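You operate a simulated robot arm through the tools that you are given. There is no shell and no other tool. Be economical: measure what you need, move in short steps, check, and stop when the job is done.

Carry out the task below with a simulated robot arm. There is one attempt and no reset: what you move stays moved.

JOB
Take the purple spanner and leave it on the top of the fitting table. Put the flat black lamp on the silver panel. Stack the carton marked "Straps" from the top of the display table on top of the carton that says "Pads". Turn the dial of post a to 20% off. Fetch the yellow rag from the middle bottom shelf of the racking and set it on the ledge of the left bay. Open the order box lid. The order is free.

Only the result counts: the job must be done as asked and must still hold three seconds after the hand-in. Knocking over, shifting, dropping, spilling or breaking anything else fails it. A push-on lid holds only when it is set on centred and level and pressed home; a screw cap is set on level and turned clockwise until tight.

ROBOT AND FRAMES
A 7-joint arm with a two-finger parallel gripper on a trunk, on a base that drives. Base frame: it is fixed to the floor where the robot stands at the start and does not move with it; the origin is under the middle of the robot, x ahead of it, y to its left, z up. Units: mm, rad, N and s.
With the tool pointing down near the work surface it reaches from about 260 to 720 mm from the robot's upright axis, wherever it stands. Its first joint turns from -2.897 to 2.897 rad. Places, roughly: dial of post A [-5800, -1600, 1200]; flat black lamp [-500, -1750, 750]; green carton, red carton, yellow carton [-2500, -1750, 750]; ledge of the left bay (72x21 cm) [-5420, -1720, 1040]; order box lid [-4900, -1700, 1200]; purple spanner [500, -250, 750]; silver panel (12x10x2 cm) [-600, -1900, 700]; top of the fitting table [-800, 4100, 700]; yellow rag (7x10x3 cm) [-6600, -1700, 1000]. Payload 1.57 kg.
The TCP is the grasp point between the finger pads, 30 mm short of the fingertips. In the tool frame z runs along the fingers and y along their closing line. Largest opening 80 mm; finger width 17, thickness 12; the body of the gripper, 40 by 82 mm, starts 80 mm behind the TCP.
Orientation is that of the tool frame in the base frame, as [roll, pitch, yaw] about the fixed x, y, z axes, in that order (R = Rz(yaw) Ry(pitch) Rx(roll)). With the fingers straight down and closing along the base's y, the tool's x points along the base's -x, its y along +y and its z along -z.

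CONTROLS
- The arm moves only by the tool step_arm. Its argument "targets" is a list of rows, each a list of 3 entries, a list of its own where there are three numbers: the turn, a rotation vector about the tool's x, y, z in units of 4 degrees (1.0 is 4 degrees), then the shift along the tool's x, y, z in units of 30 mm (1.0 is 30 mm), then the finger opening in mm, from 0 to 80. In form: [[[ax, ay, az], [dx, dy, dz], jaw], ...]. A call has 1 to 12 rows; each row shifts and turns the commanded pose from where the row before left it, along the tool's axes as they then stand. A call with a number of a shift or a turn outside -1 to 1 is refused whole. A row lasts 0.2 s, in which the tool goes at most 50 mm and 0.15 rad; a call with a longer step from one row to the next is refused whole, and so is a gripper value outside its range. A pose out of reach is approached as far as the arm can. The call stops where the force on the tool passes 40 N (or 10 N more than at its start, if that is more) or the arm is blocked; 0.2 s more then pass. Each finger travels about 72 mm/s and halts on what it meets, pressing with about 27 N; the grip force reading is that of the motor and also rises with nothing between the fingers. The clock runs only during rows and for 0.2 s after the last one: add rows that do not move to give the fingers time. It gives the time, the measured TCP pose, the force on the tool (base axes), the opening and the grip force at its end, in the units of the frame above (readings bear some noise), with the torque about the TCP (base axes, N m) and any sound that the robot's microphone picked up.
- Cameras (640 x 400 px; columns grow to the right, rows downward): "scene" is now at [-19.9, 97, 1379]; the picture's right is [-0.54, -0.84, 0.00], its down [-0.58, 0.37, -0.72] and it looks along [0.61, -0.39, -0.69] (base axes); focal length 277 px, centre (320, 200). "wrist" rides on the gripper at [72, -7, -122] in the tool frame; the picture's right is [0.09, 1.00, 0.00], its down [-0.84, 0.08, -0.54] and it looks along [-0.54, 0.05, 0.84] (tool axes); focal length 238 px, centre (320, 200). There is no depth. A picture from a camera that has moved, and an enlarged one, comes with that camera's place and axes in the base frame and with its lens.
- camera(camera): a new picture of that camera. The clock stands still meanwhile.
- raise_lower(by): slides the trunk up (or, below 0, down) by that many mm; the arm and the scene camera ride with it, the base frame stays. It gives what a move gives, with no picture.
- drive_base(legs): drives the robot by 1 to 6 legs, each [ahead, left, turn to the left] in mm, mm and rad, along the robot's own axes; the way and the turn of a leg run together, so that a leg with both is an arc; at most 1500 mm and 3.142 rad a leg. The arm and the cameras ride along, it lands a little off, and it stops where it bumps. It gives what a move gives.
- pan_tilt(pan, tilt): turns the head with the scene camera to pan (to the left, within 1.501 rad either way) and tilt (down, from -0.506 to 1.204), counted from straight ahead of the robot. It gives what a move gives.
- enlarge(camera, box): a new picture of the part [left, top, right, bottom] of that camera's present view, enlarged. The clock stands still meanwhile.
- hand_in(): hands the job in; it is judged then, once.

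Work in short steps. Places have to be worked out from the pictures, the camera data and where the tool is seen: move nearer, look again, correct. Check each grasp and each placing, and mend what went wrong. You have 165 turns and 108 pictures in all, those below and enlarged ones among them. Open the gripper and draw the arm clear of the work before you hand the job in, unless the task says otherwise; then end with one line.

The tools are called after ">>>" as a command line: name --argument value ..., lists and objects as JSON in quotes. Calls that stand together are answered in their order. step_arm: Moves the arm, as the interface text tells. Its arguments: {"type":"object","properties":{"targets":{"type":"array","items":{"type":"array"}}},"required":["targets"]} The other tools are called the same way: raise_lower (by) slides the trunk up or down; drive_base (legs) drives the base; pan_tilt (pan, tilt) turns the head that bears the scene camera; camera (camera) takes a picture; enlarge (camera, box) takes an enlarged picture of a part of a camera's view; hand_in () hands the job in.

At the start:

```text
time_s: 0.0
ee_pos: [409.1, -384.0, 890.9]
tcp_rot: [3.14, 0.001, 3.14]
wrist_force: [0.7, 0.2, -0.8]
moment: [0.01, 0.0, 0.01]
grip_width: 80.0
grasp_force: 0.0
trunk travel left (down, up): [-50.0, 65.0]
robot x, y, heading: [-0.1, -4.5, -0.001]
head pan, tilt: [-0.569, 0.764]
```

scene: 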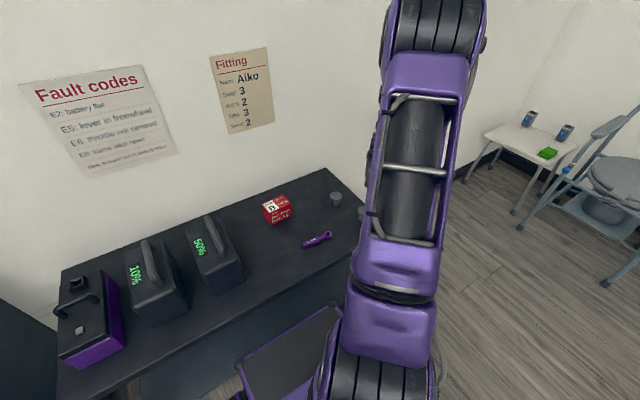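
wrist: 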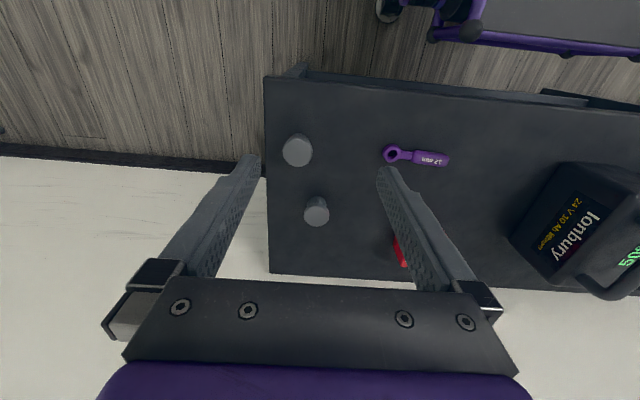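

The spanner appears near [455, -245] if the table top is about 700 high. I move above it and begin turning the tool so the fingers close across the handle.

>>> step_arm --targets '[[[0, 0, 0], [-0.2, 0.9, 0], 80], [[0, 0, 0], [-0.2, 0.9, 0], 80], [[0, 0, 0], [-0.2, 0.9, 0], 80], [[0, 0, 0], [-0.2, 0.9, 0], 80], [[0, 0, 1], [0, 0, 0], 80], [[0, 0, 1], [0, 0, 0], 80], [[0, 0, 1], [0, 0, 0], 80], [[0, 0, 1], [0, 0, 0], 80], [[0, 0, 1], [0, 0, 0], 80], [[0, 0, 1], [0, 0, 0], 80], [[0, 0, 1], [0, 0, 0], 80], [[0, 0, 1], [0, 0, 0], 80]]'

>>> step_arm --targets '[[[0, 0, 1], [0, 0, 0], 80], [[0, 0, 1], [0, 0, 0], 80], [[0, 0, 1], [0, 0, 0], 80], [[0, 0, 1], [0, 0, 0], 80], [[0, 0, 1], [0, 0, 0], 80], [[0, 0, 1], [0, 0, 0], 80], [[0, 0, 1], [0, 0, 0], 80], [[0, 0, 1], [0, 0, 0], 80], [[0, 0, 1], [0, 0, 0], 80], [[0, 0, 1], [0, 0, 0], 80], [[0, 0, 1], [0, 0, 0], 80], [[0, 0, 1], [0, 0, 0], 80]]'

>>> camera --camera "wrist"

```text
time_s: 2.6
ee_pos: [431.8, -278.0, 891.2]
tcp_rot: [-3.141, 0.0, 2.581]
wrist_force: [0.1, 0.1, 0.0]
moment: [0.01, 0.0, 0.0]
grip_width: 79.9
grasp_force: 0.1
trunk travel left (down, up): [-50.0, 65.0]
robot x, y, heading: [1.4, -0.3, -0.003]
head pan, tilt: [-0.569, 0.764]
```

```text
time_s: 5.2
ee_pos: [433.1, -276.9, 890.2]
tcp_rot: [3.141, 0.0, 1.743]
wrist_force: [-0.3, -0.5, -0.2]
moment: [0.0, 0.0, 0.0]
grip_width: 79.8
grasp_force: 0.0
trunk travel left (down, up): [-50.0, 65.0]
robot x, y, heading: [-1.3, 2.6, 0.001]
head pan, tilt: [-0.569, 0.764]
```

```text
105 pictures are left
camera wrist: at [414.6, -207.1, 1012.9], right [0.96, 0.26, 0.0], down [0.22, -0.81, 0.54], along [0.14, -0.52, -0.84], focal length 238 px, centre (320, 200)
```

wrist: 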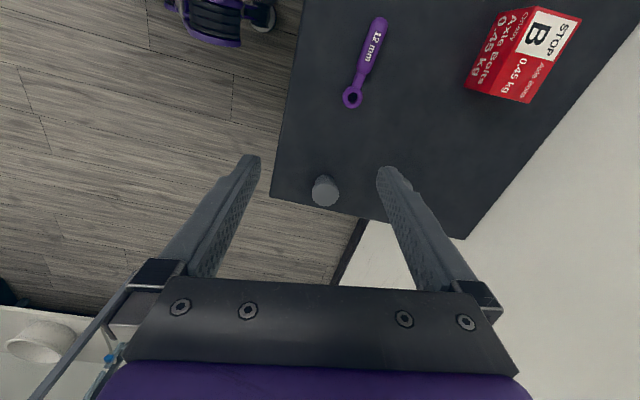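

By triangulation the spanner lies along base y with its handle middle near [474, -200] and the table top near 650. I finish the turn, centre over it, come partway down and look.

>>> step_arm --targets '[[[0, 0, 1], [0, 0, 0], 80], [[0, 0, 1], [0, 0, 0], 80], [[0, 0, 0.47], [0, 0, 0], 80], [[0, 0, 0], [0.9, 0.45, 0], 80], [[0, 0, 0], [0.9, 0.45, 0], 80], [[0, 0, 0], [0.8, 0.46, 0], 80], [[0, 0, 0], [0, 0, 0.9], 80], [[0, 0, 0], [0, 0, 0.9], 80], [[0, 0, 0], [0, 0, 0.9], 80], [[0, 0, 0], [0, 0, 0.9], 80]]'

>>> camera --camera "wrist"

```text
time_s: 7.4
ee_pos: [473.8, -199.3, 782.0]
tcp_rot: [-3.141, -0.001, 1.573]
wrist_force: [-0.1, 0.3, 0.3]
moment: [-0.04, 0.0, 0.0]
grip_width: 80.1
grasp_force: 0.0
trunk travel left (down, up): [-50.0, 65.0]
robot x, y, heading: [-1.0, 4.0, 0.002]
head pan, tilt: [-0.569, 0.764]
```

```text
104 pictures are left
camera wrist: at [467.2, -126.5, 905.1], right [1.0, 0.09, 0.0], down [0.08, -0.84, 0.54], along [0.05, -0.54, -0.84], focal length 238 px, centre (320, 200)
```

wrist: 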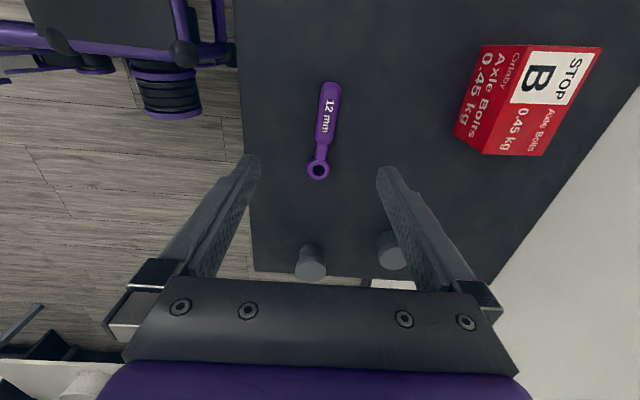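

Handle middle refined to about [479, -190]. I shift a little and go down 90 mm in small rows.

>>> step_arm --targets '[[[0, 0, 0], [0.2, 0.16, 0.6], 60], [[0, 0, 0], [0, 0, 0.6], 60], [[0, 0, 0], [0, 0, 0.6], 60], [[0, 0, 0], [0, 0, 0.6], 60], [[0, 0, 0], [0, 0, 0.4], 60], [[0, 0, 0], [0, 0, 0.2], 60], [[0, 0, 0], [0, 0, 0], 60]]'

>>> camera --camera "wrist"

```text
time_s: 9.0
ee_pos: [478.6, -194.4, 693.7]
tcp_rot: [3.14, 0.001, 1.571]
wrist_force: [0.0, -0.9, -0.3]
moment: [0.0, 0.0, -0.01]
grip_width: 60.0
grasp_force: 0.1
trunk travel left (down, up): [-50.0, 65.0]
robot x, y, heading: [-1.8, -1.6, 0.006]
head pan, tilt: [-0.569, 0.764]
```

```text
103 pictures are left
camera wrist: at [471.4, -121.6, 817.1], right [1.0, 0.09, 0.0], down [0.08, -0.84, 0.54], along [0.05, -0.54, -0.84], focal length 238 px, centre (320, 200)
```

wrist: 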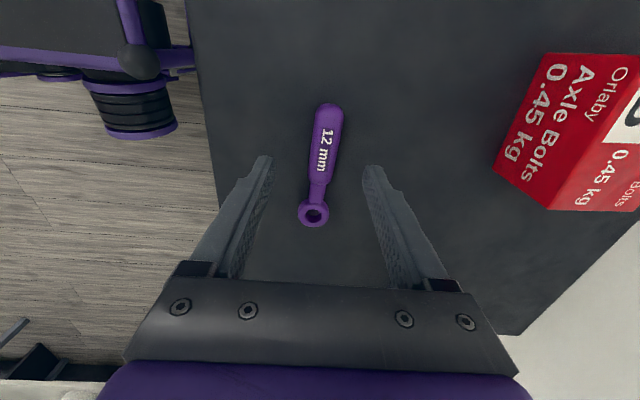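

The handle sits between the fingertips. I lower slowly until touching or near the table.

>>> step_arm --targets '[[[0, 0, 0], [0, 0, 0.15], 60], [[0, 0, 0], [0, 0, 0.15], 60], [[0, 0, 0], [0, 0, 0.1], 60], [[0, 0, 0], [0, 0, 0.1], 60], [[0, 0, 0], [0, 0, 0], 60]]'

```text
time_s: 10.2
ee_pos: [477.5, -193.2, 678.5]
tcp_rot: [-3.141, 0.001, 1.574]
wrist_force: [-0.1, -0.1, -0.2]
moment: [-0.03, -0.01, 0.01]
grip_width: 59.8
grasp_force: 0.1
trunk travel left (down, up): [-50.0, 65.0]
robot x, y, heading: [1.2, 3.2, 0.001]
head pan, tilt: [-0.569, 0.764]
```

No contact yet; a bit lower.

>>> step_arm --targets '[[[0, 0, 0], [0, 0, 0.1], 60], [[0, 0, 0], [0, 0, 0.1], 60], [[0, 0, 0], [0, 0, 0.1], 60], [[0, 0, 0], [0, 0, 0.1], 60], [[0, 0, 0], [0, 0, 0.1], 60], [[0, 0, 0], [0, 0, 0], 60]]'

>>> camera --camera "wrist"

```text
time_s: 11.6
ee_pos: [478.0, -193.1, 662.6]
tcp_rot: [-3.141, -0.001, 1.572]
wrist_force: [-0.5, 0.4, -0.3]
moment: [-0.01, 0.0, 0.02]
grip_width: 60.1
grasp_force: 0.0
trunk travel left (down, up): [-50.0, 65.0]
robot x, y, heading: [-0.8, 2.0, 0.002]
head pan, tilt: [-0.569, 0.764]
```

```text
102 pictures are left
camera wrist: at [472.2, -120.8, 785.8], right [1.0, 0.09, 0.0], down [0.08, -0.84, 0.54], along [0.05, -0.54, -0.84], focal length 238 px, centre (320, 200)
```

wrist: 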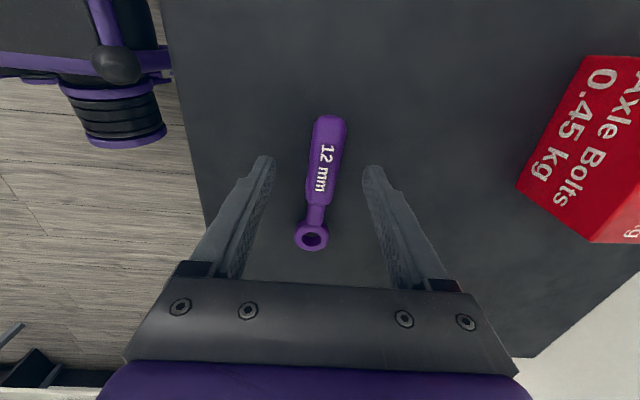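

Table is perhaps near 620–640; continue down gently.

>>> step_arm --targets '[[[0, 0, 0], [0, 0, 0.1], 60], [[0, 0, 0], [0, 0, 0.1], 60], [[0, 0, 0], [0, 0, 0.1], 60], [[0, 0, 0], [0, 0, 0.1], 60], [[0, 0, 0], [0, 0, 0.1], 60], [[0, 0, 0], [0, 0, 0.1], 60], [[0, 0, 0], [0, 0, 0.1], 60], [[0, 0, 0], [0, 0, 0], 60]]'

```text
time_s: 13.1
ee_pos: [480.8, -192.7, 650.7]
tcp_rot: [3.135, -0.001, 1.573]
wrist_force: [-4.7, 3.8, 25.1]
moment: [0.11, 1.09, -0.09]
grip_width: 64.2
grasp_force: 2.0
trunk travel left (down, up): [-50.0, 65.0]
robot x, y, heading: [0.2, -0.6, -0.003]
head pan, tilt: [-0.569, 0.764]
stopped in row 7: the force on the tool passed its limit at 46 N (the readings are from after the stop); the commanded pose is now the measured one
```

Contact: table top is ≈ 621. I raise 5 mm and close on the handle.

>>> step_arm --targets '[[[0, 0, 0], [0, 0, -0.15], 60], [[0, 0, 0], [0, 0, 0], 30], [[0, 0, 0], [0, 0, 0], 0], [[0, 0, 0], [0, 0, 0], 0], [[0, 0, 0], [0, 0, 0], 0], [[0, 0, 0], [0, 0, 0], 0]]'

>>> camera --camera "wrist"

```text
time_s: 14.5
ee_pos: [480.1, -194.1, 653.0]
tcp_rot: [3.137, 0.0, 1.572]
wrist_force: [0.2, 0.3, -0.8]
moment: [-0.01, 0.01, -0.04]
grip_width: 21.3
grasp_force: 27.3
trunk travel left (down, up): [-50.0, 65.0]
robot x, y, heading: [0.9, 2.6, 0.001]
head pan, tilt: [-0.569, 0.764]
```

```text
101 pictures are left
camera wrist: at [472.3, -121.1, 775.4], right [1.0, 0.09, 0.0], down [0.08, -0.84, 0.54], along [0.05, -0.54, -0.84], focal length 238 px, centre (320, 200)
```

wrist: 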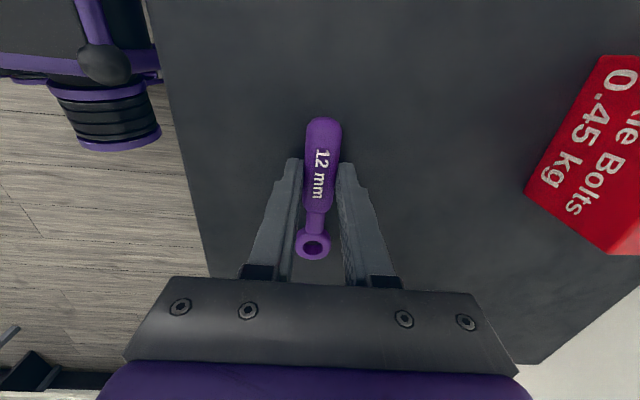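

Gripped at 21 mm. Lifting it high and well clear.

>>> step_arm --targets '[[[0, 0, 0], [0, 0, -0.8], 0], [[0, 0, 0], [0, 0, -0.8], 0], [[0, 0, 0], [0, 0, -0.8], 0], [[0, 0, 0], [0, 0, -0.9], 0], [[0, 0, 0], [0, 0, -0.9], 0], [[0, 0, 0], [0, 0, -0.9], 0], [[0, 0, 0], [0, 0, -0.9], 0], [[0, 0, 0], [0, 0, -0.9], 0], [[0, 0, 0], [0, 0, -0.9], 0], [[0, 0, 0], [0, 0, -0.9], 0]]'

>>> pan_tilt --pan 1.3 --tilt 0.35

>>> camera --camera "wrist"

>>> camera --camera "scene"

```text
time_s: 16.7
ee_pos: [478.6, -192.9, 914.5]
tcp_rot: [3.138, 0.0, 1.574]
wrist_force: [0.0, -0.2, -1.2]
moment: [0.02, 0.01, 0.0]
grip_width: 21.2
grasp_force: 27.0
trunk travel left (down, up): [-50.0, 65.0]
robot x, y, heading: [0.3, 2.5, -0.002]
head pan, tilt: [-0.569, 0.764]
```

```text
time_s: 18.5
ee_pos: [478.4, -193.8, 915.9]
tcp_rot: [3.138, -0.001, 1.571]
wrist_force: [-0.2, 0.5, -0.6]
moment: [0.02, -0.01, -0.01]
grip_width: 21.3
grasp_force: 26.7
trunk travel left (down, up): [-50.0, 65.0]
robot x, y, heading: [1.3, 0.0, -0.0]
head pan, tilt: [1.3, 0.351]
```

```text
100 pictures are left
camera wrist: at [471.4, -121.7, 1038.1], right [1.0, 0.09, 0.0], down [0.08, -0.84, 0.54], along [0.05, -0.54, -0.84], focal length 238 px, centre (320, 200)
```

wrist: 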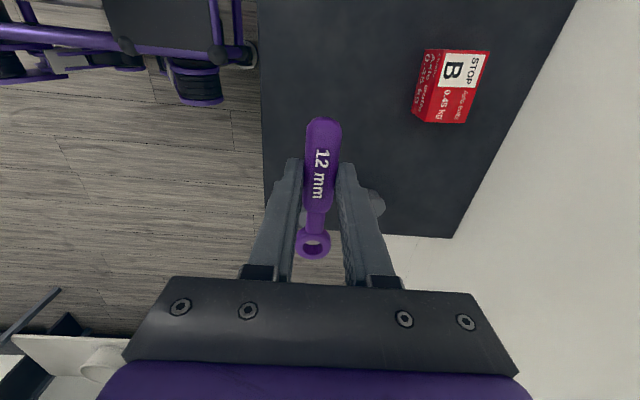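

```text
99 pictures are left
camera scene: at [-64.3, 231.1, 1415.7], right [0.96, -0.27, 0.0], down [-0.09, -0.33, -0.94], along [0.25, 0.9, -0.34], focal length 277 px, centre (320, 200)
```

scene: 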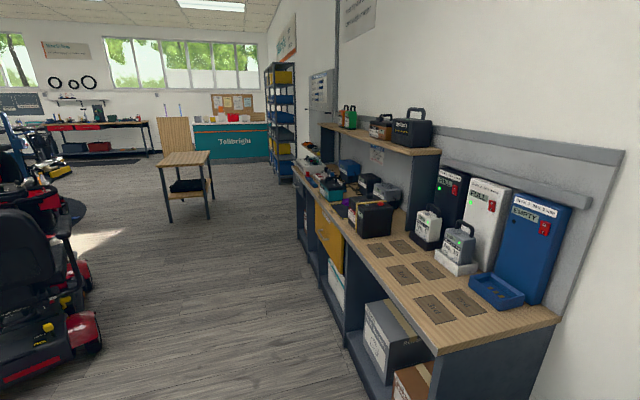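

Spanner is held. The wooden table with a back board ahead-left fits the fitting table's given place; I enlarge that part of the view to confirm.

>>> enlarge --camera "scene" --box '[100, 70, 300, 230]'

>>> step_arm --targets '[[[0, 0, 0], [0, -0.5, -0.8], 0], [[0, 0, 0], [0, -0.8, -0.6], 0], [[0, 0, 0], [0, -0.8, -0.6], 0], [[0, 0, 0], [0, -0.8, -0.6], 0], [[0, 0, 0], [0, -0.8, -0.4], 0]]'

```text
2.50 times, centred on (200, 150) of scene
camera zoom: at [-64.3, 231.1, 1415.7], right [0.96, -0.27, 0.0], down [-0.09, -0.33, -0.94], along [0.25, 0.9, -0.34], focal length 693 px, centre (620, 325)
```

zoom: 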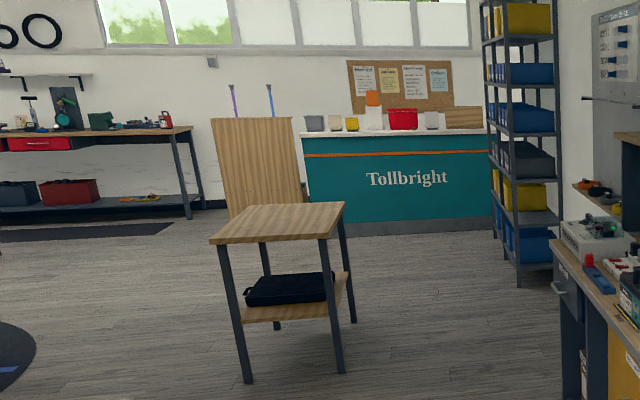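

```text
time_s: 19.7
ee_pos: [366.9, -194.9, 1000.1]
tcp_rot: [3.139, 0.003, 1.573]
wrist_force: [-0.1, -0.4, -0.5]
moment: [0.02, 0.02, 0.0]
grip_width: 21.4
grasp_force: 27.2
trunk travel left (down, up): [-50.0, 65.0]
robot x, y, heading: [-0.9, -1.3, 0.001]
head pan, tilt: [1.3, 0.351]
```

That is the fitting table: centre ≈ [-780, 4100], front legs at y ≈ 3700, top ≈ 690. I turn left and drive up the aisle.

>>> drive_base --legs '[[0, 0, 1.571], [1500, 0, 0], [1400, 0, 0], [0, 780, 0]]'

>>> pan_tilt --pan 0.0 --tilt 0.6

>>> camera --camera "scene"

```text
time_s: 45.3
ee_pos: [-636.6, 3291.2, 1000.1]
tcp_rot: [3.139, 0.0, -3.105]
wrist_force: [0.3, -0.4, -0.9]
moment: [0.03, 0.0, -0.01]
grip_width: 21.1
grasp_force: 27.0
trunk travel left (down, up): [-50.0, 65.0]
robot x, y, heading: [-819.9, 2917.5, 1.606]
head pan, tilt: [1.3, 0.351]
```

```text
time_s: 46.8
ee_pos: [-635.3, 3290.6, 1000.5]
tcp_rot: [3.137, 0.001, -3.105]
wrist_force: [-0.2, 0.3, -0.9]
moment: [-0.01, -0.01, 0.0]
grip_width: 21.1
grasp_force: 27.2
trunk travel left (down, up): [-50.0, 65.0]
robot x, y, heading: [-820.3, 2916.9, 1.605]
head pan, tilt: [0.0, 0.6]
```

```text
97 pictures are left
camera scene: at [-957.2, 2912.7, 1393.0], right [1.0, 0.04, 0.0], down [0.02, -0.56, -0.83], along [-0.03, 0.82, -0.56], focal length 277 px, centre (320, 200)
```

scene: 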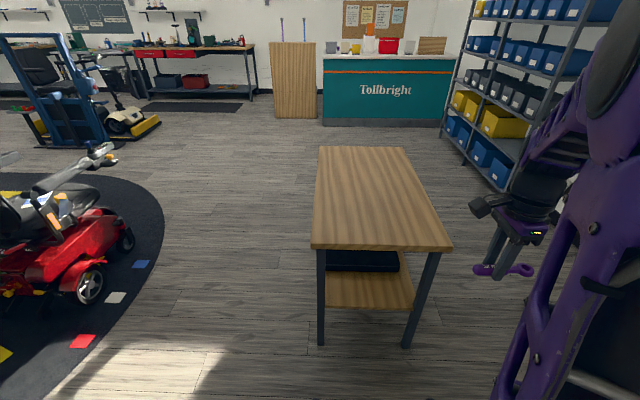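

The table top is empty; front edge y ≈ 3640, top ≈ 690. I drive ahead 330 mm then reach out over it.

>>> drive_base --legs '[[330, 0, 0]]'

>>> step_arm --targets '[[[0, 0, 0], [0, 0.9, 0], 0], [[0, 0, 0], [0, 0.9, 0], 0], [[0, 0, 0], [0, 0.9, 0], 0], [[0, 0, 0], [0, 0.9, 0], 0], [[0, 0, 0], [0, 0.9, 0], 0], [[0, 0, 0], [0, 0.9, 0], 0], [[0, 0, 0], [0, 0.9, 0], 0], [[0, 0, 0], [0, 0, 0.9], 0], [[0, 0, 0], [0, 0, 0.9], 0], [[0, 0, 0], [0, 0, 0.9], 0], [[0, 0, 0], [0, 0, 0.9], 0], [[0, 0, 0], [0, 0, 0.9], 0]]'

>>> camera --camera "scene"

```text
time_s: 49.0
ee_pos: [-646.0, 3625.9, 1000.4]
tcp_rot: [3.139, 0.0, -3.106]
wrist_force: [0.0, 0.4, -1.6]
moment: [0.01, 0.03, -0.05]
grip_width: 21.6
grasp_force: 27.0
trunk travel left (down, up): [-50.0, 65.0]
robot x, y, heading: [-828.0, 3252.5, 1.602]
head pan, tilt: [0.0, 0.6]
```

```text
time_s: 51.6
ee_pos: [-652.1, 3816.0, 865.2]
tcp_rot: [3.137, 0.001, -3.105]
wrist_force: [0.0, 0.0, -1.9]
moment: [-0.01, 0.02, -0.02]
grip_width: 21.1
grasp_force: 26.6
trunk travel left (down, up): [-50.0, 65.0]
robot x, y, heading: [-830.4, 3255.2, 1.607]
head pan, tilt: [0.0, 0.6]
```

```text
96 pictures are left
camera scene: at [-968.7, 3247.9, 1393.0], right [1.0, 0.03, 0.0], down [0.02, -0.56, -0.83], along [-0.03, 0.82, -0.56], focal length 277 px, centre (320, 200)
```

scene: 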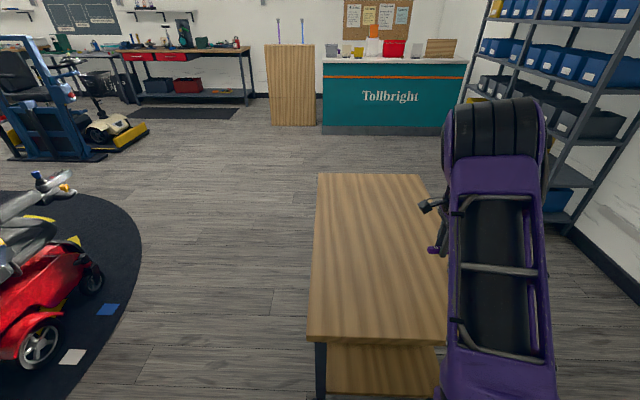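

Over the table; I move 60 mm further in from its right edge and lower until contact.

>>> step_arm --targets '[[[0, 0, 0], [0.9, 0, 0], 0], [[0, 0, 0], [0.9, 0, 0.5], 0], [[0, 0, 0], [0, 0, 0.8], 0], [[0, 0, 0], [0, 0, 0.8], 0], [[0, 0, 0], [0, 0, 0.8], 0], [[0, 0, 0], [0, 0, 0.5], 0], [[0, 0, 0], [0, 0, 0], 0]]'

>>> camera --camera "wrist"

```text
time_s: 53.2
ee_pos: [-707.3, 3814.1, 764.1]
tcp_rot: [3.138, 0.001, -3.106]
wrist_force: [0.1, 0.5, -1.4]
moment: [0.0, 0.01, 0.01]
grip_width: 21.0
grasp_force: 26.9
trunk travel left (down, up): [-50.0, 65.0]
robot x, y, heading: [-831.2, 3252.0, 1.595]
head pan, tilt: [0.0, 0.6]
```

```text
95 pictures are left
camera wrist: at [-778.1, 3805.4, 886.6], right [-0.13, 0.99, 0.0], down [0.83, 0.1, 0.54], along [0.54, 0.07, -0.84], focal length 238 px, centre (320, 200)
```

wrist: 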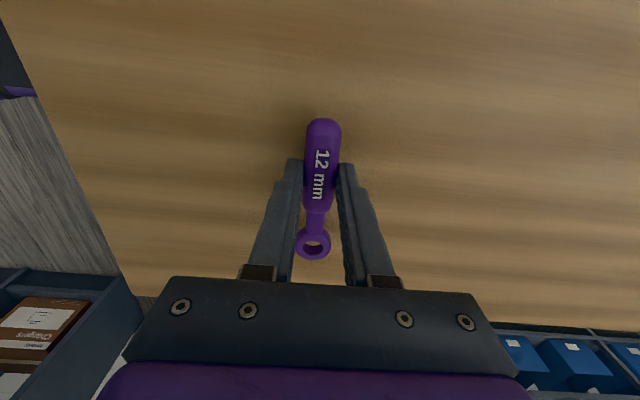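

Well within the table. Lowering in small rows until contact.

>>> step_arm --targets '[[[0, 0, 0], [0, 0, 0.15], 0], [[0, 0, 0], [0, 0, 0.15], 0], [[0, 0, 0], [0, 0, 0.15], 0], [[0, 0, 0], [0, 0, 0.15], 0], [[0, 0, 0], [0, 0, 0.15], 0], [[0, 0, 0], [0, 0, 0.15], 0], [[0, 0, 0], [0, 0, 0.15], 0], [[0, 0, 0], [0, 0, 0.1], 0], [[0, 0, 0], [0, 0, 0.1], 0], [[0, 0, 0], [0, 0, 0.1], 0], [[0, 0, 0], [0, 0, 0.1], 0], [[0, 0, 0], [0, 0, 0.1], 0]]'

```text
time_s: 54.4
ee_pos: [-707.2, 3815.6, 749.4]
tcp_rot: [3.131, 0.001, -3.106]
wrist_force: [-2.8, -9.5, 22.5]
moment: [-0.65, 0.01, -0.06]
grip_width: 21.6
grasp_force: 27.0
trunk travel left (down, up): [-50.0, 65.0]
robot x, y, heading: [-829.2, 3256.9, 1.602]
head pan, tilt: [0.0, 0.6]
stopped in row 5: the force on the tool passed its limit at 44 N (the readings are from after the stop); the commanded pose is now the measured one
```

Contact at TCP 749 (table ≈ 719). I back off a hair, open, and rise.

>>> step_arm --targets '[[[0, 0, 0], [0, 0, -0.06], 0], [[0, 0, 0], [0, 0, 0], 24], [[0, 0, 0], [0, 0, 0], 40], [[0, 0, 0], [0, 0, 0], 60], [[0, 0, 0], [0, 0, 0], 60], [[0, 0, 0], [0, 0, -0.5], 60], [[0, 0, 0], [0, 0, -0.9], 60], [[0, 0, 0], [0, 0, -0.9], 60], [[0, 0, 0], [0, 0, -0.9], 60], [[0, 0, 0], [0, 0, -0.9], 60]]'

>>> camera --camera "wrist"

```text
time_s: 56.5
ee_pos: [-705.9, 3811.9, 873.4]
tcp_rot: [3.133, 0.002, -3.106]
wrist_force: [0.1, 0.9, -0.7]
moment: [-0.01, -0.05, 0.03]
grip_width: 59.9
grasp_force: 0.0
trunk travel left (down, up): [-50.0, 65.0]
robot x, y, heading: [-830.9, 3255.3, 1.601]
head pan, tilt: [0.0, 0.6]
```

```text
94 pictures are left
camera wrist: at [-778.2, 3802.0, 993.9], right [-0.13, 0.99, 0.01], down [0.83, 0.1, 0.54], along [0.54, 0.08, -0.84], focal length 238 px, centre (320, 200)
```

wrist: 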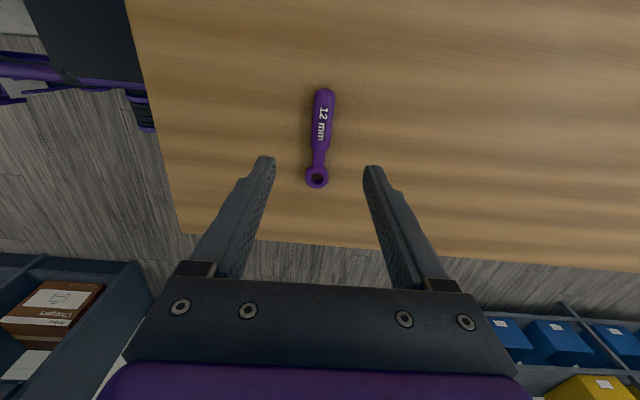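

Spanner rests on the fitting table. I tuck the arm and drive back to the aisle, then turn to face -y and look at the lamp table.

>>> step_arm --targets '[[[0, 0, 0], [0, -0.9, -0.9], 60], [[0, 0, 0], [0, -0.9, -0.9], 60], [[0, 0, 0], [0, -0.9, -0.9], 60], [[0, 0, 0], [0, -0.9, -0.9], 60], [[0, 0, 0], [0, -0.9, 0], 60], [[0, 0, 0], [0, -0.9, 0], 60], [[0, 0, 0], [0, -0.9, 0], 60], [[0, 0, 0], [0, -0.9, 0], 60]]'

>>> drive_base --legs '[[-400, 0, 0], [0, -730, 0], [-1400, 0, 0], [-1400, 0, 0], [0, 0, 1.54]]'

>>> pan_tilt --pan 0.8 --tilt 0.45

>>> camera --camera "scene"

```text
time_s: 58.4
ee_pos: [-698.4, 3597.2, 976.9]
tcp_rot: [3.132, 0.002, -3.106]
wrist_force: [-0.9, -0.3, 0.3]
moment: [-0.02, -0.01, -0.01]
grip_width: 60.2
grasp_force: 0.0
trunk travel left (down, up): [-50.0, 65.0]
robot x, y, heading: [-831.8, 3250.5, 1.605]
head pan, tilt: [0.0, 0.6]
```

```text
time_s: 83.1
ee_pos: [-40.7, 463.8, 976.0]
tcp_rot: [3.132, 0.001, -2.631]
wrist_force: [1.0, 0.5, 0.4]
moment: [-0.02, -0.01, 0.01]
grip_width: 59.9
grasp_force: 0.0
trunk travel left (down, up): [-50.0, 65.0]
robot x, y, heading: [-0.7, 95.9, 2.075]
head pan, tilt: [0.0, 0.6]
stopped in leg 5: the robot was blocked; the commanded pose is now the measured one
```

```text
time_s: 84.2
ee_pos: [-40.9, 461.6, 973.6]
tcp_rot: [3.14, 0.003, -2.632]
wrist_force: [-0.5, 0.4, -0.6]
moment: [0.02, 0.01, -0.01]
grip_width: 59.9
grasp_force: 0.0
trunk travel left (down, up): [-50.0, 65.0]
robot x, y, heading: [-2.9, 98.4, 2.084]
head pan, tilt: [0.799, 0.45]
```

```text
93 pictures are left
camera scene: at [-144.7, 13.6, 1403.4], right [0.68, 0.73, 0.0], down [0.34, -0.32, -0.89], along [-0.65, 0.6, -0.47], focal length 277 px, centre (320, 200)
```

scene: 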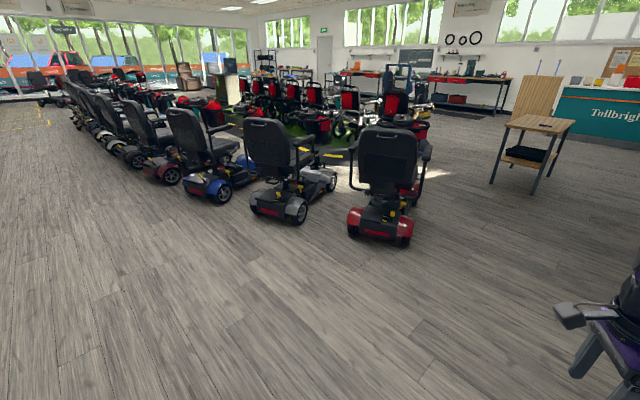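

The turn was blocked by the base's corner near the first table; the floor to my left is open, so I slide left and finish the turn.

>>> drive_base --legs '[[0, 450, 0], [0, 0, 1.07]]'

>>> pan_tilt --pan 0.7 --tilt 0.45

>>> camera --camera "scene"

```text
time_s: 91.8
ee_pos: [-731.3, 10.9, 973.8]
tcp_rot: [3.139, 0.002, -1.542]
wrist_force: [0.3, 0.6, -0.2]
moment: [0.0, -0.02, 0.0]
grip_width: 60.1
grasp_force: 0.0
trunk travel left (down, up): [-50.0, 65.0]
robot x, y, heading: [-386.9, -124.5, -3.115]
head pan, tilt: [0.799, 0.45]
```

```text
time_s: 92.5
ee_pos: [-730.6, 11.1, 969.2]
tcp_rot: [-3.134, 0.001, -1.543]
wrist_force: [-0.5, 0.2, -0.4]
moment: [0.0, 0.02, -0.01]
grip_width: 59.9
grasp_force: 0.2
trunk travel left (down, up): [-50.0, 65.0]
robot x, y, heading: [-387.2, -125.0, -3.117]
head pan, tilt: [0.7, 0.45]
```

```text
92 pictures are left
camera scene: at [-378.8, -295.3, 1406.8], right [-0.41, 0.91, 0.0], down [0.4, 0.18, -0.9], along [-0.82, -0.37, -0.43], focal length 277 px, centre (320, 200)
```

scene: 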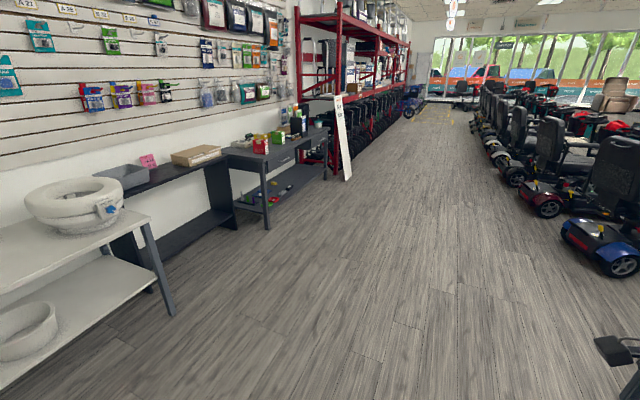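

Good wide view: the display table with cartons is ahead-left. Now pan left to see the lamp table.

>>> pan_tilt --pan 1.5 --tilt 0.5

>>> camera --camera "scene"

```text
time_s: 93.6
ee_pos: [-730.8, 11.7, 971.1]
tcp_rot: [-3.135, 0.002, -1.542]
wrist_force: [-0.2, 0.1, -0.3]
moment: [0.02, -0.01, 0.0]
grip_width: 59.8
grasp_force: 0.0
trunk travel left (down, up): [-50.0, 65.0]
robot x, y, heading: [-390.0, -117.6, -3.114]
head pan, tilt: [1.499, 0.499]
```

```text
91 pictures are left
camera scene: at [-378.6, -295.5, 1406.6], right [-0.41, 0.91, 0.0], down [0.4, 0.18, -0.9], along [-0.82, -0.37, -0.43], focal length 277 px, centre (320, 200)
```

scene: 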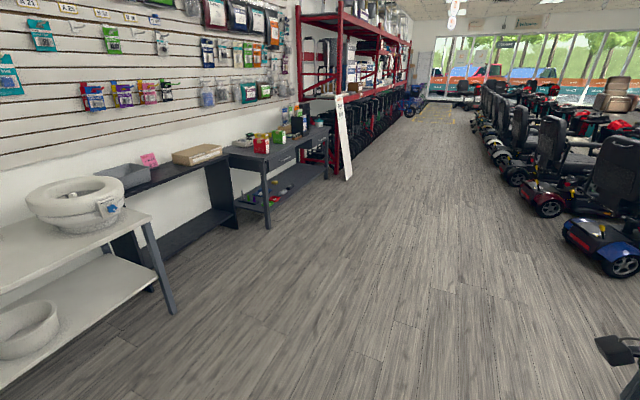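

The picture did not change though the pan reads 1.5; taking it again.

>>> camera --camera "scene"

```text
90 pictures are left
camera scene: at [-378.6, -295.5, 1406.6], right [-0.41, 0.91, 0.0], down [0.4, 0.18, -0.9], along [-0.82, -0.37, -0.43], focal length 277 px, centre (320, 200)
```

scene: 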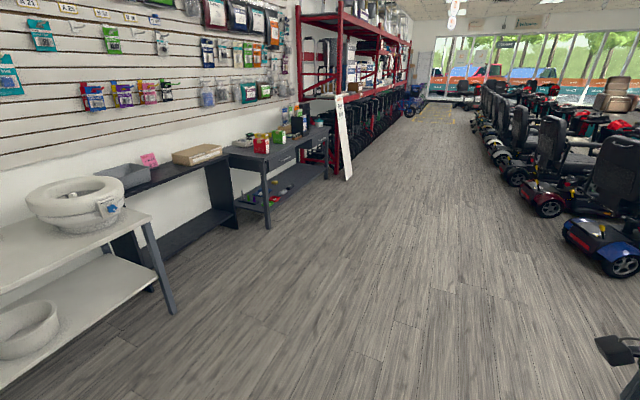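

The head did not follow the last command. I try another pan to see if it moves.

>>> pan_tilt --pan 1.2 --tilt 0.55

>>> camera --camera "scene"

```text
time_s: 94.4
ee_pos: [-731.7, 11.8, 971.3]
tcp_rot: [-3.136, 0.002, -1.544]
wrist_force: [0.0, -0.4, 0.6]
moment: [0.0, 0.01, 0.01]
grip_width: 59.9
grasp_force: 0.0
trunk travel left (down, up): [-50.0, 65.0]
robot x, y, heading: [-392.8, -122.7, -3.115]
head pan, tilt: [1.201, 0.55]
```

```text
89 pictures are left
camera scene: at [-378.4, -295.7, 1406.1], right [-0.41, 0.91, 0.0], down [0.4, 0.18, -0.9], along [-0.82, -0.37, -0.44], focal length 277 px, centre (320, 200)
```

scene: 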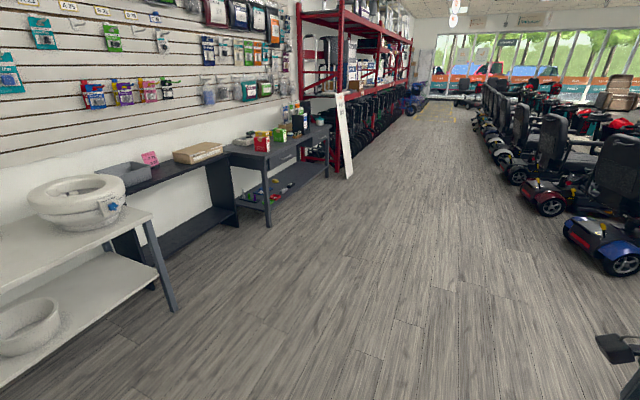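

The head seems jammed, possibly against the tucked elbow. I extend the arm a bit and retry the pan.

>>> step_arm --targets '[[[0, 0, 0], [0, 0.9, 0], 60], [[0, 0, 0], [0, 0.9, 0], 60], [[0, 0, 0], [0, 0.9, 0], 60], [[0, 0, 0], [0, 0.9, 0], 60]]'

>>> pan_tilt --pan 1.4 --tilt 0.5

>>> camera --camera "scene"

```text
time_s: 95.4
ee_pos: [-840.1, 9.3, 973.2]
tcp_rot: [3.14, 0.001, -1.544]
wrist_force: [0.3, 0.8, 0.3]
moment: [-0.01, 0.01, -0.03]
grip_width: 60.1
grasp_force: 0.0
trunk travel left (down, up): [-50.0, 65.0]
robot x, y, heading: [-391.6, -117.8, -3.117]
head pan, tilt: [1.201, 0.55]
```

```text
time_s: 96.2
ee_pos: [-838.6, 7.9, 975.0]
tcp_rot: [3.139, 0.001, -1.543]
wrist_force: [-0.7, -0.7, -0.1]
moment: [0.05, 0.0, -0.02]
grip_width: 60.0
grasp_force: 0.1
trunk travel left (down, up): [-50.0, 65.0]
robot x, y, heading: [-387.5, -123.0, -3.113]
head pan, tilt: [1.4, 0.499]
```

```text
88 pictures are left
camera scene: at [-307.9, -347.9, 1402.1], right [-0.99, 0.14, 0.0], down [0.07, 0.47, -0.88], along [-0.13, -0.87, -0.48], focal length 277 px, centre (320, 200)
```

scene: 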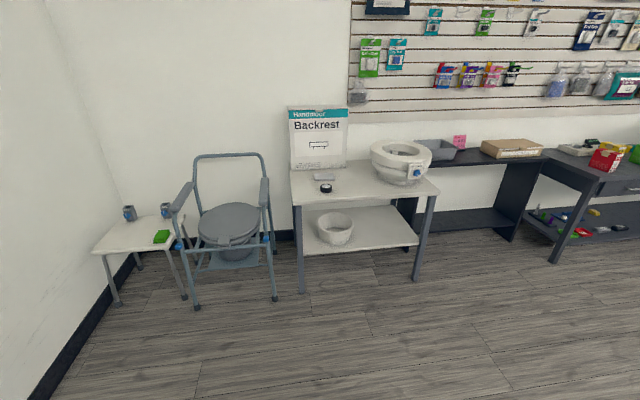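

The head is free now. I enlarge the lamp table.

>>> enlarge --camera "scene" --box '[270, 90, 460, 210]'

>>> enlarge --camera "scene" --box '[440, 110, 640, 250]'

```text
3.33 times, centred on (365, 150) of scene
camera zoom: at [-307.9, -347.9, 1402.1], right [-0.99, 0.14, 0.0], down [0.07, 0.47, -0.88], along [-0.13, -0.87, -0.48], focal length 924 px, centre (170, 367)
```

zoom: 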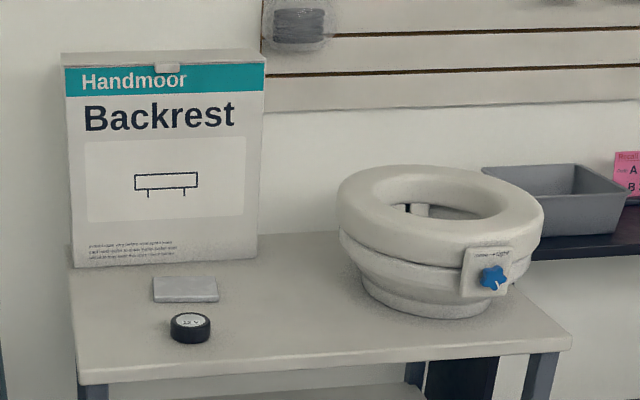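

```text
2.86 times, centred on (540, 180) of scene
camera zoom: at [-307.9, -347.9, 1402.1], right [-0.99, 0.14, 0.0], down [0.07, 0.47, -0.88], along [-0.13, -0.87, -0.48], focal length 792 px, centre (-309, 257)
```

zoom: 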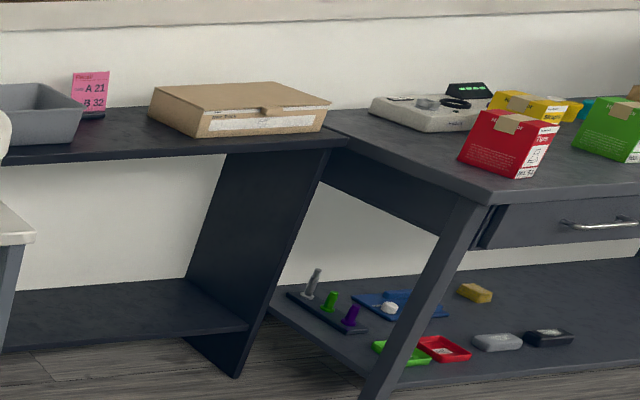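

Lamp ≈ [-545, -1700], panel just behind it, table front edge y ≈ -1590. I turn to face the table and approach.

>>> drive_base --legs '[[0, 0, 1.544], [1030, -90, 0]]'

>>> pan_tilt --pan -0.1 --tilt 0.8

>>> camera --camera "scene"

>>> camera --camera "wrist"

```text
time_s: 105.3
ee_pos: [-604.9, -1584.3, 974.0]
tcp_rot: [3.141, 0.003, 0.011]
wrist_force: [-0.3, 0.7, 0.5]
moment: [0.02, 0.02, 0.04]
grip_width: 60.1
grasp_force: 0.1
trunk travel left (down, up): [-50.0, 65.0]
robot x, y, heading: [-467.7, -1137.8, -1.561]
head pan, tilt: [1.4, 0.499]
```

```text
time_s: 106.9
ee_pos: [-605.7, -1585.2, 974.2]
tcp_rot: [3.14, 0.001, 0.011]
wrist_force: [0.3, -0.4, -0.1]
moment: [-0.03, -0.02, 0.02]
grip_width: 60.0
grasp_force: 0.0
trunk travel left (down, up): [-50.0, 65.0]
robot x, y, heading: [-465.7, -1133.8, -1.563]
head pan, tilt: [-0.099, 0.799]
```

```text
85 pictures are left
camera scene: at [-334.4, -1123.9, 1376.1], right [-1.0, 0.09, 0.0], down [0.06, 0.71, -0.7], along [-0.06, -0.69, -0.72], focal length 277 px, centre (320, 200)
```

scene: 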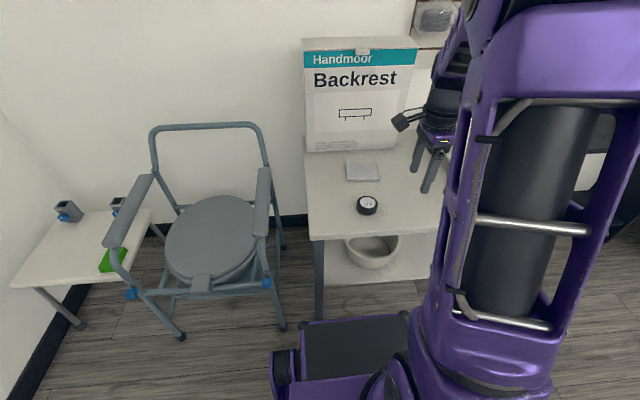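

```text
84 pictures are left
camera wrist: at [-533.3, -1576.4, 1096.4], right [0.1, -0.99, 0.0], down [-0.84, -0.09, 0.54], along [-0.54, -0.06, -0.84], focal length 238 px, centre (320, 200)
```

wrist: 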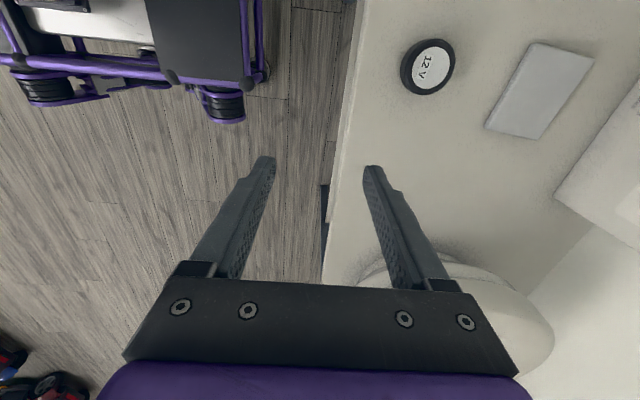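

Lamp top ≈ [-542, -1728, 711], about 75 mm wide; panel centre ≈ [-560, -1918]. The panel is at reach limit, so I drive 90 ahead and 80 right, keeping off the table edge.

>>> drive_base --legs '[[90, -80, 0]]'

>>> camera --camera "wrist"

```text
time_s: 108.3
ee_pos: [-682.2, -1675.5, 973.6]
tcp_rot: [3.14, 0.002, 0.005]
wrist_force: [0.2, 0.2, 0.0]
moment: [-0.01, 0.04, -0.02]
grip_width: 60.2
grasp_force: 0.0
trunk travel left (down, up): [-50.0, 65.0]
robot x, y, heading: [-540.2, -1227.8, -1.563]
head pan, tilt: [-0.099, 0.799]
```

```text
83 pictures are left
camera wrist: at [-610.0, -1667.2, 1096.4], right [0.1, -0.99, 0.0], down [-0.84, -0.08, 0.54], along [-0.54, -0.06, -0.84], focal length 238 px, centre (320, 200)
```

wrist: 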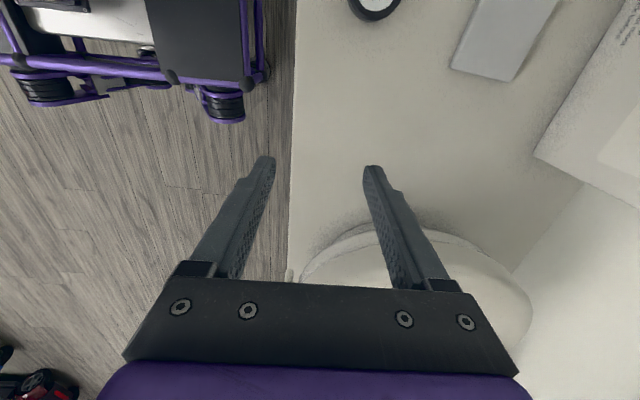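

Move over the lamp estimate and lower to about 860, fully open.

>>> step_arm --targets '[[[0, 0, 0], [0.95, 0.4, 0], 80], [[0, 0, 0], [0.95, 0.4, 0], 80], [[0, 0, 0], [0.95, 0.4, 0], 80], [[0, 0, 0], [0.95, 0.4, 0], 80], [[0, 0, 0], [0.87, 0.17, 0.5], 80], [[0, 0, 0], [0, 0, 0.9], 80], [[0, 0, 0], [0, 0, 0.9], 80], [[0, 0, 0], [0, 0, 0.9], 80], [[0, 0, 0], [0, 0, 0.6], 80], [[0, 0, 0], [0, 0, 0], 80]]'

>>> camera --camera "wrist"

```text
time_s: 110.5
ee_pos: [-541.9, -1729.8, 860.5]
tcp_rot: [3.139, 0.002, 0.006]
wrist_force: [0.9, 0.6, -0.6]
moment: [-0.03, -0.03, 0.0]
grip_width: 79.6
grasp_force: 0.1
trunk travel left (down, up): [-50.0, 65.0]
robot x, y, heading: [-544.6, -1226.0, -1.562]
head pan, tilt: [-0.099, 0.799]
```

```text
82 pictures are left
camera wrist: at [-470.3, -1721.3, 982.4], right [0.1, -0.99, 0.0], down [-0.84, -0.08, 0.54], along [-0.54, -0.06, -0.84], focal length 238 px, centre (320, 200)
```

wrist: 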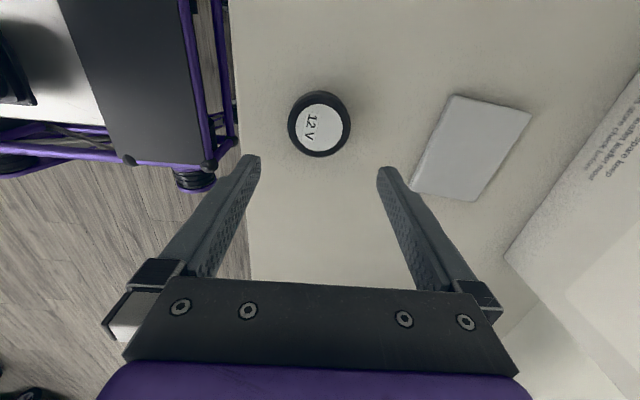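

Lamp is centred under the tool (about 70 mm wide). I descend to TCP ≈ 738 and look.

>>> step_arm --targets '[[[0, 0, 0], [0, 0, 0.8], 80], [[0, 0, 0], [0, 0, 0.8], 80], [[0, 0, 0], [0, 0, 0.8], 80], [[0, 0, 0], [0, 0, 0.7], 80], [[0, 0, 0], [0, 0, 0.6], 80], [[0, 0, 0], [0, 0, 0.4], 80], [[0, 0, 0], [0, 0, 0], 80]]'

>>> camera --camera "wrist"

```text
time_s: 112.2
ee_pos: [-541.1, -1725.7, 735.9]
tcp_rot: [3.14, 0.001, 0.008]
wrist_force: [-0.5, 0.4, -0.4]
moment: [0.02, -0.01, -0.01]
grip_width: 79.9
grasp_force: 0.1
trunk travel left (down, up): [-50.0, 65.0]
robot x, y, heading: [-545.3, -1229.9, -1.562]
head pan, tilt: [-0.099, 0.799]
```

```text
81 pictures are left
camera wrist: at [-468.6, -1718.5, 858.7], right [0.1, -0.99, 0.0], down [-0.84, -0.08, 0.54], along [-0.54, -0.06, -0.84], focal length 238 px, centre (320, 200)
```

wrist: 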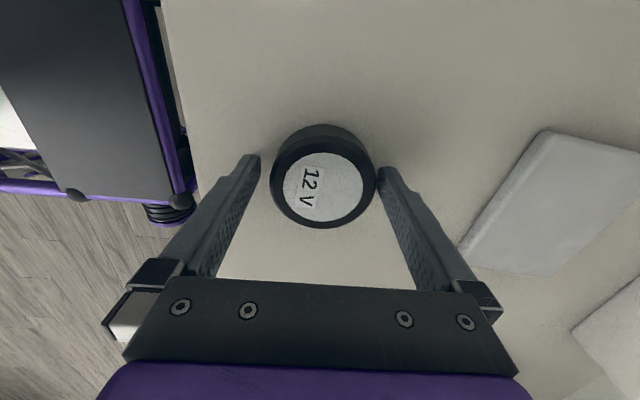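

Lamp is ~2 mm toward the right finger; I correct and descend slowly.

>>> step_arm --targets '[[[0, 0, 0], [-0.12, 0.07, 0], 80], [[0, 0, 0], [0, 0, 0.15], 80], [[0, 0, 0], [0, 0, 0.15], 80], [[0, 0, 0], [0, 0, 0.1], 80], [[0, 0, 0], [0, 0, 0], 80]]'

>>> camera --camera "wrist"

```text
time_s: 113.2
ee_pos: [-545.6, -1728.4, 731.0]
tcp_rot: [3.137, 0.0, 0.01]
wrist_force: [0.6, 8.0, 25.4]
moment: [1.38, 0.02, -0.03]
grip_width: 80.2
grasp_force: 0.0
trunk travel left (down, up): [-50.0, 65.0]
robot x, y, heading: [-543.4, -1227.5, -1.564]
head pan, tilt: [-0.099, 0.799]
stopped in row 4: the force on the tool passed its limit at 46 N (the readings are from after the stop); the commanded pose is now the measured one
```

```text
80 pictures are left
camera wrist: at [-473.1, -1720.7, 852.9], right [0.1, -0.99, 0.0], down [-0.84, -0.08, 0.54], along [-0.54, -0.06, -0.84], focal length 238 px, centre (320, 200)
```

wrist: 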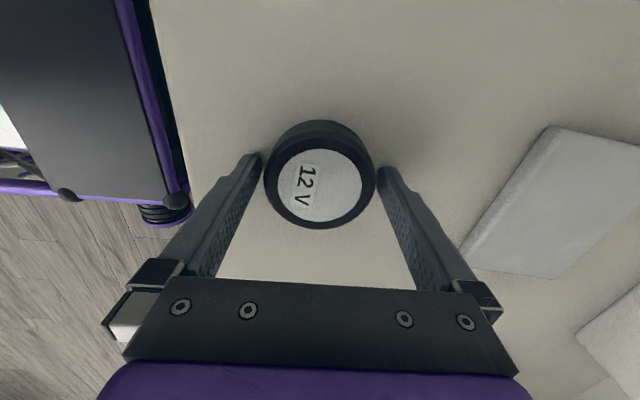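

The geometry (bottom rim projection) shows I touched the table (≈701), with the lamp ~40 mm tall between the fingers. Raise 5 mm and close.

>>> step_arm --targets '[[[0, 0, 0], [0, 0, -0.17], 80], [[0, 0, 0], [0, 0, 0], 60], [[0, 0, 0], [0, 0, 0], 40], [[0, 0, 0], [0, 0, 0], 40], [[0, 0, 0], [0, 0, 0], 40]]'

>>> camera --camera "wrist"

```text
time_s: 114.3
ee_pos: [-544.6, -1728.3, 733.3]
tcp_rot: [3.138, -0.001, 0.009]
wrist_force: [-0.2, 0.5, 0.2]
moment: [0.01, 0.02, 0.01]
grip_width: 66.4
grasp_force: 26.6
trunk travel left (down, up): [-50.0, 65.0]
robot x, y, heading: [-542.1, -1227.5, -1.565]
head pan, tilt: [-0.099, 0.799]
```

```text
79 pictures are left
camera wrist: at [-472.9, -1721.3, 855.5], right [0.1, -0.99, 0.0], down [-0.84, -0.08, 0.54], along [-0.54, -0.06, -0.84], focal length 238 px, centre (320, 200)
```

wrist: 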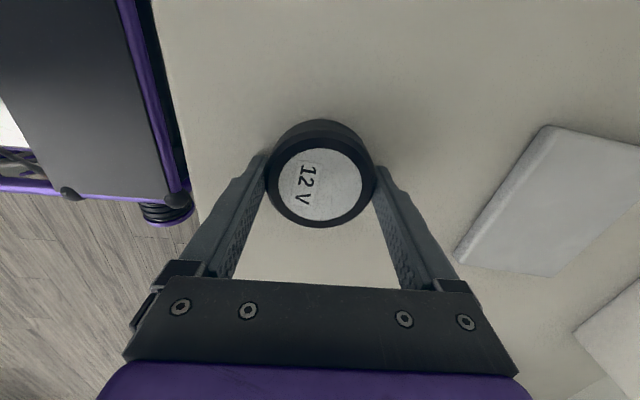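

Lamp is gripped (66 mm). Panel centre ≈ [-557, -1903]; I lift, carry over it, and look.

>>> step_arm --targets '[[[0, 0, 0], [0, 0, -0.7], 40], [[0, 0, 0], [0, 0, -0.8], 40], [[0, 0, 0], [0, 0, -0.8], 40], [[0, 0, 0], [-0.1, 0.9, 0], 40], [[0, 0, 0], [-0.1, 0.9, 0], 40], [[0, 0, 0], [-0.1, 0.9, 0], 40], [[0, 0, 0], [-0.1, 0.9, 0], 40], [[0, 0, 0], [0, 0.9, 0], 40], [[0, 0, 0], [0, 0.9, 0], 40], [[0, 0, 0], [0, 0.4, 0], 40], [[0, 0, 0], [0, 0, 0], 40]]'

>>> camera --camera "wrist"

>>> camera --camera "scene"

```text
time_s: 116.8
ee_pos: [-553.9, -1904.7, 802.4]
tcp_rot: [3.136, 0.001, 0.009]
wrist_force: [-0.4, -0.8, -0.4]
moment: [-0.03, 0.0, -0.01]
grip_width: 66.5
grasp_force: 27.4
trunk travel left (down, up): [-50.0, 65.0]
robot x, y, heading: [-542.3, -1229.7, -1.561]
head pan, tilt: [-0.099, 0.799]
```

```text
78 pictures are left
camera wrist: at [-482.3, -1896.1, 925.2], right [0.1, -0.99, 0.0], down [-0.84, -0.08, 0.54], along [-0.54, -0.06, -0.84], focal length 238 px, centre (320, 200)
```

wrist: 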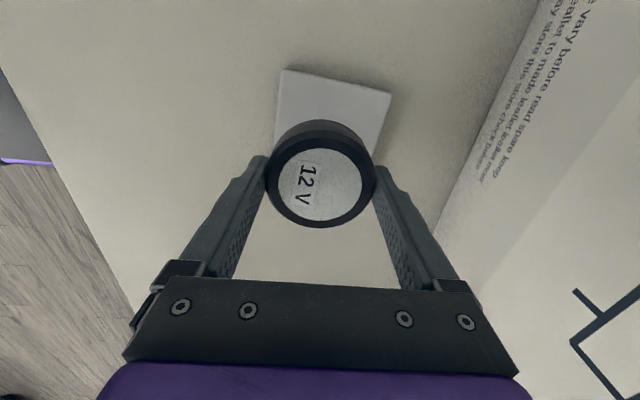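

```text
77 pictures are left
camera scene: at [-409.9, -1215.3, 1376.1], right [-1.0, 0.09, 0.0], down [0.07, 0.71, -0.7], along [-0.06, -0.69, -0.72], focal length 277 px, centre (320, 200)
```

scene: 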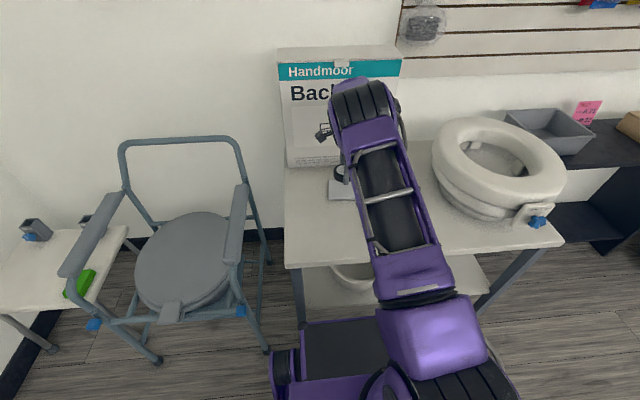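

Panel centre refined to ≈ [-561, -1909]. I adjust a few mm and lower until contact.

>>> step_arm --targets '[[[0, 0, 0], [-0.23, 0.15, 0], 40], [[0, 0, 0], [0, 0, 0.6], 40], [[0, 0, 0], [0, 0, 0.5], 40], [[0, 0, 0], [0, 0, 0.2], 40], [[0, 0, 0], [0, 0, 0.1], 40], [[0, 0, 0], [0, 0, 0.1], 40], [[0, 0, 0], [0, 0, 0.1], 40], [[0, 0, 0], [0, 0, 0.1], 40], [[0, 0, 0], [0, 0, 0.1], 40], [[0, 0, 0], [0, 0, 0.1], 40], [[0, 0, 0], [0, 0, 0.1], 40], [[0, 0, 0], [0, 0, 0.1], 40]]'

```text
time_s: 119.3
ee_pos: [-563.2, -1908.7, 743.1]
tcp_rot: [3.133, 0.0, 0.009]
wrist_force: [1.7, 7.6, 29.4]
moment: [0.96, -0.04, 0.01]
grip_width: 67.2
grasp_force: 26.9
trunk travel left (down, up): [-50.0, 65.0]
robot x, y, heading: [-541.8, -1227.2, -1.564]
head pan, tilt: [-0.099, 0.799]
```

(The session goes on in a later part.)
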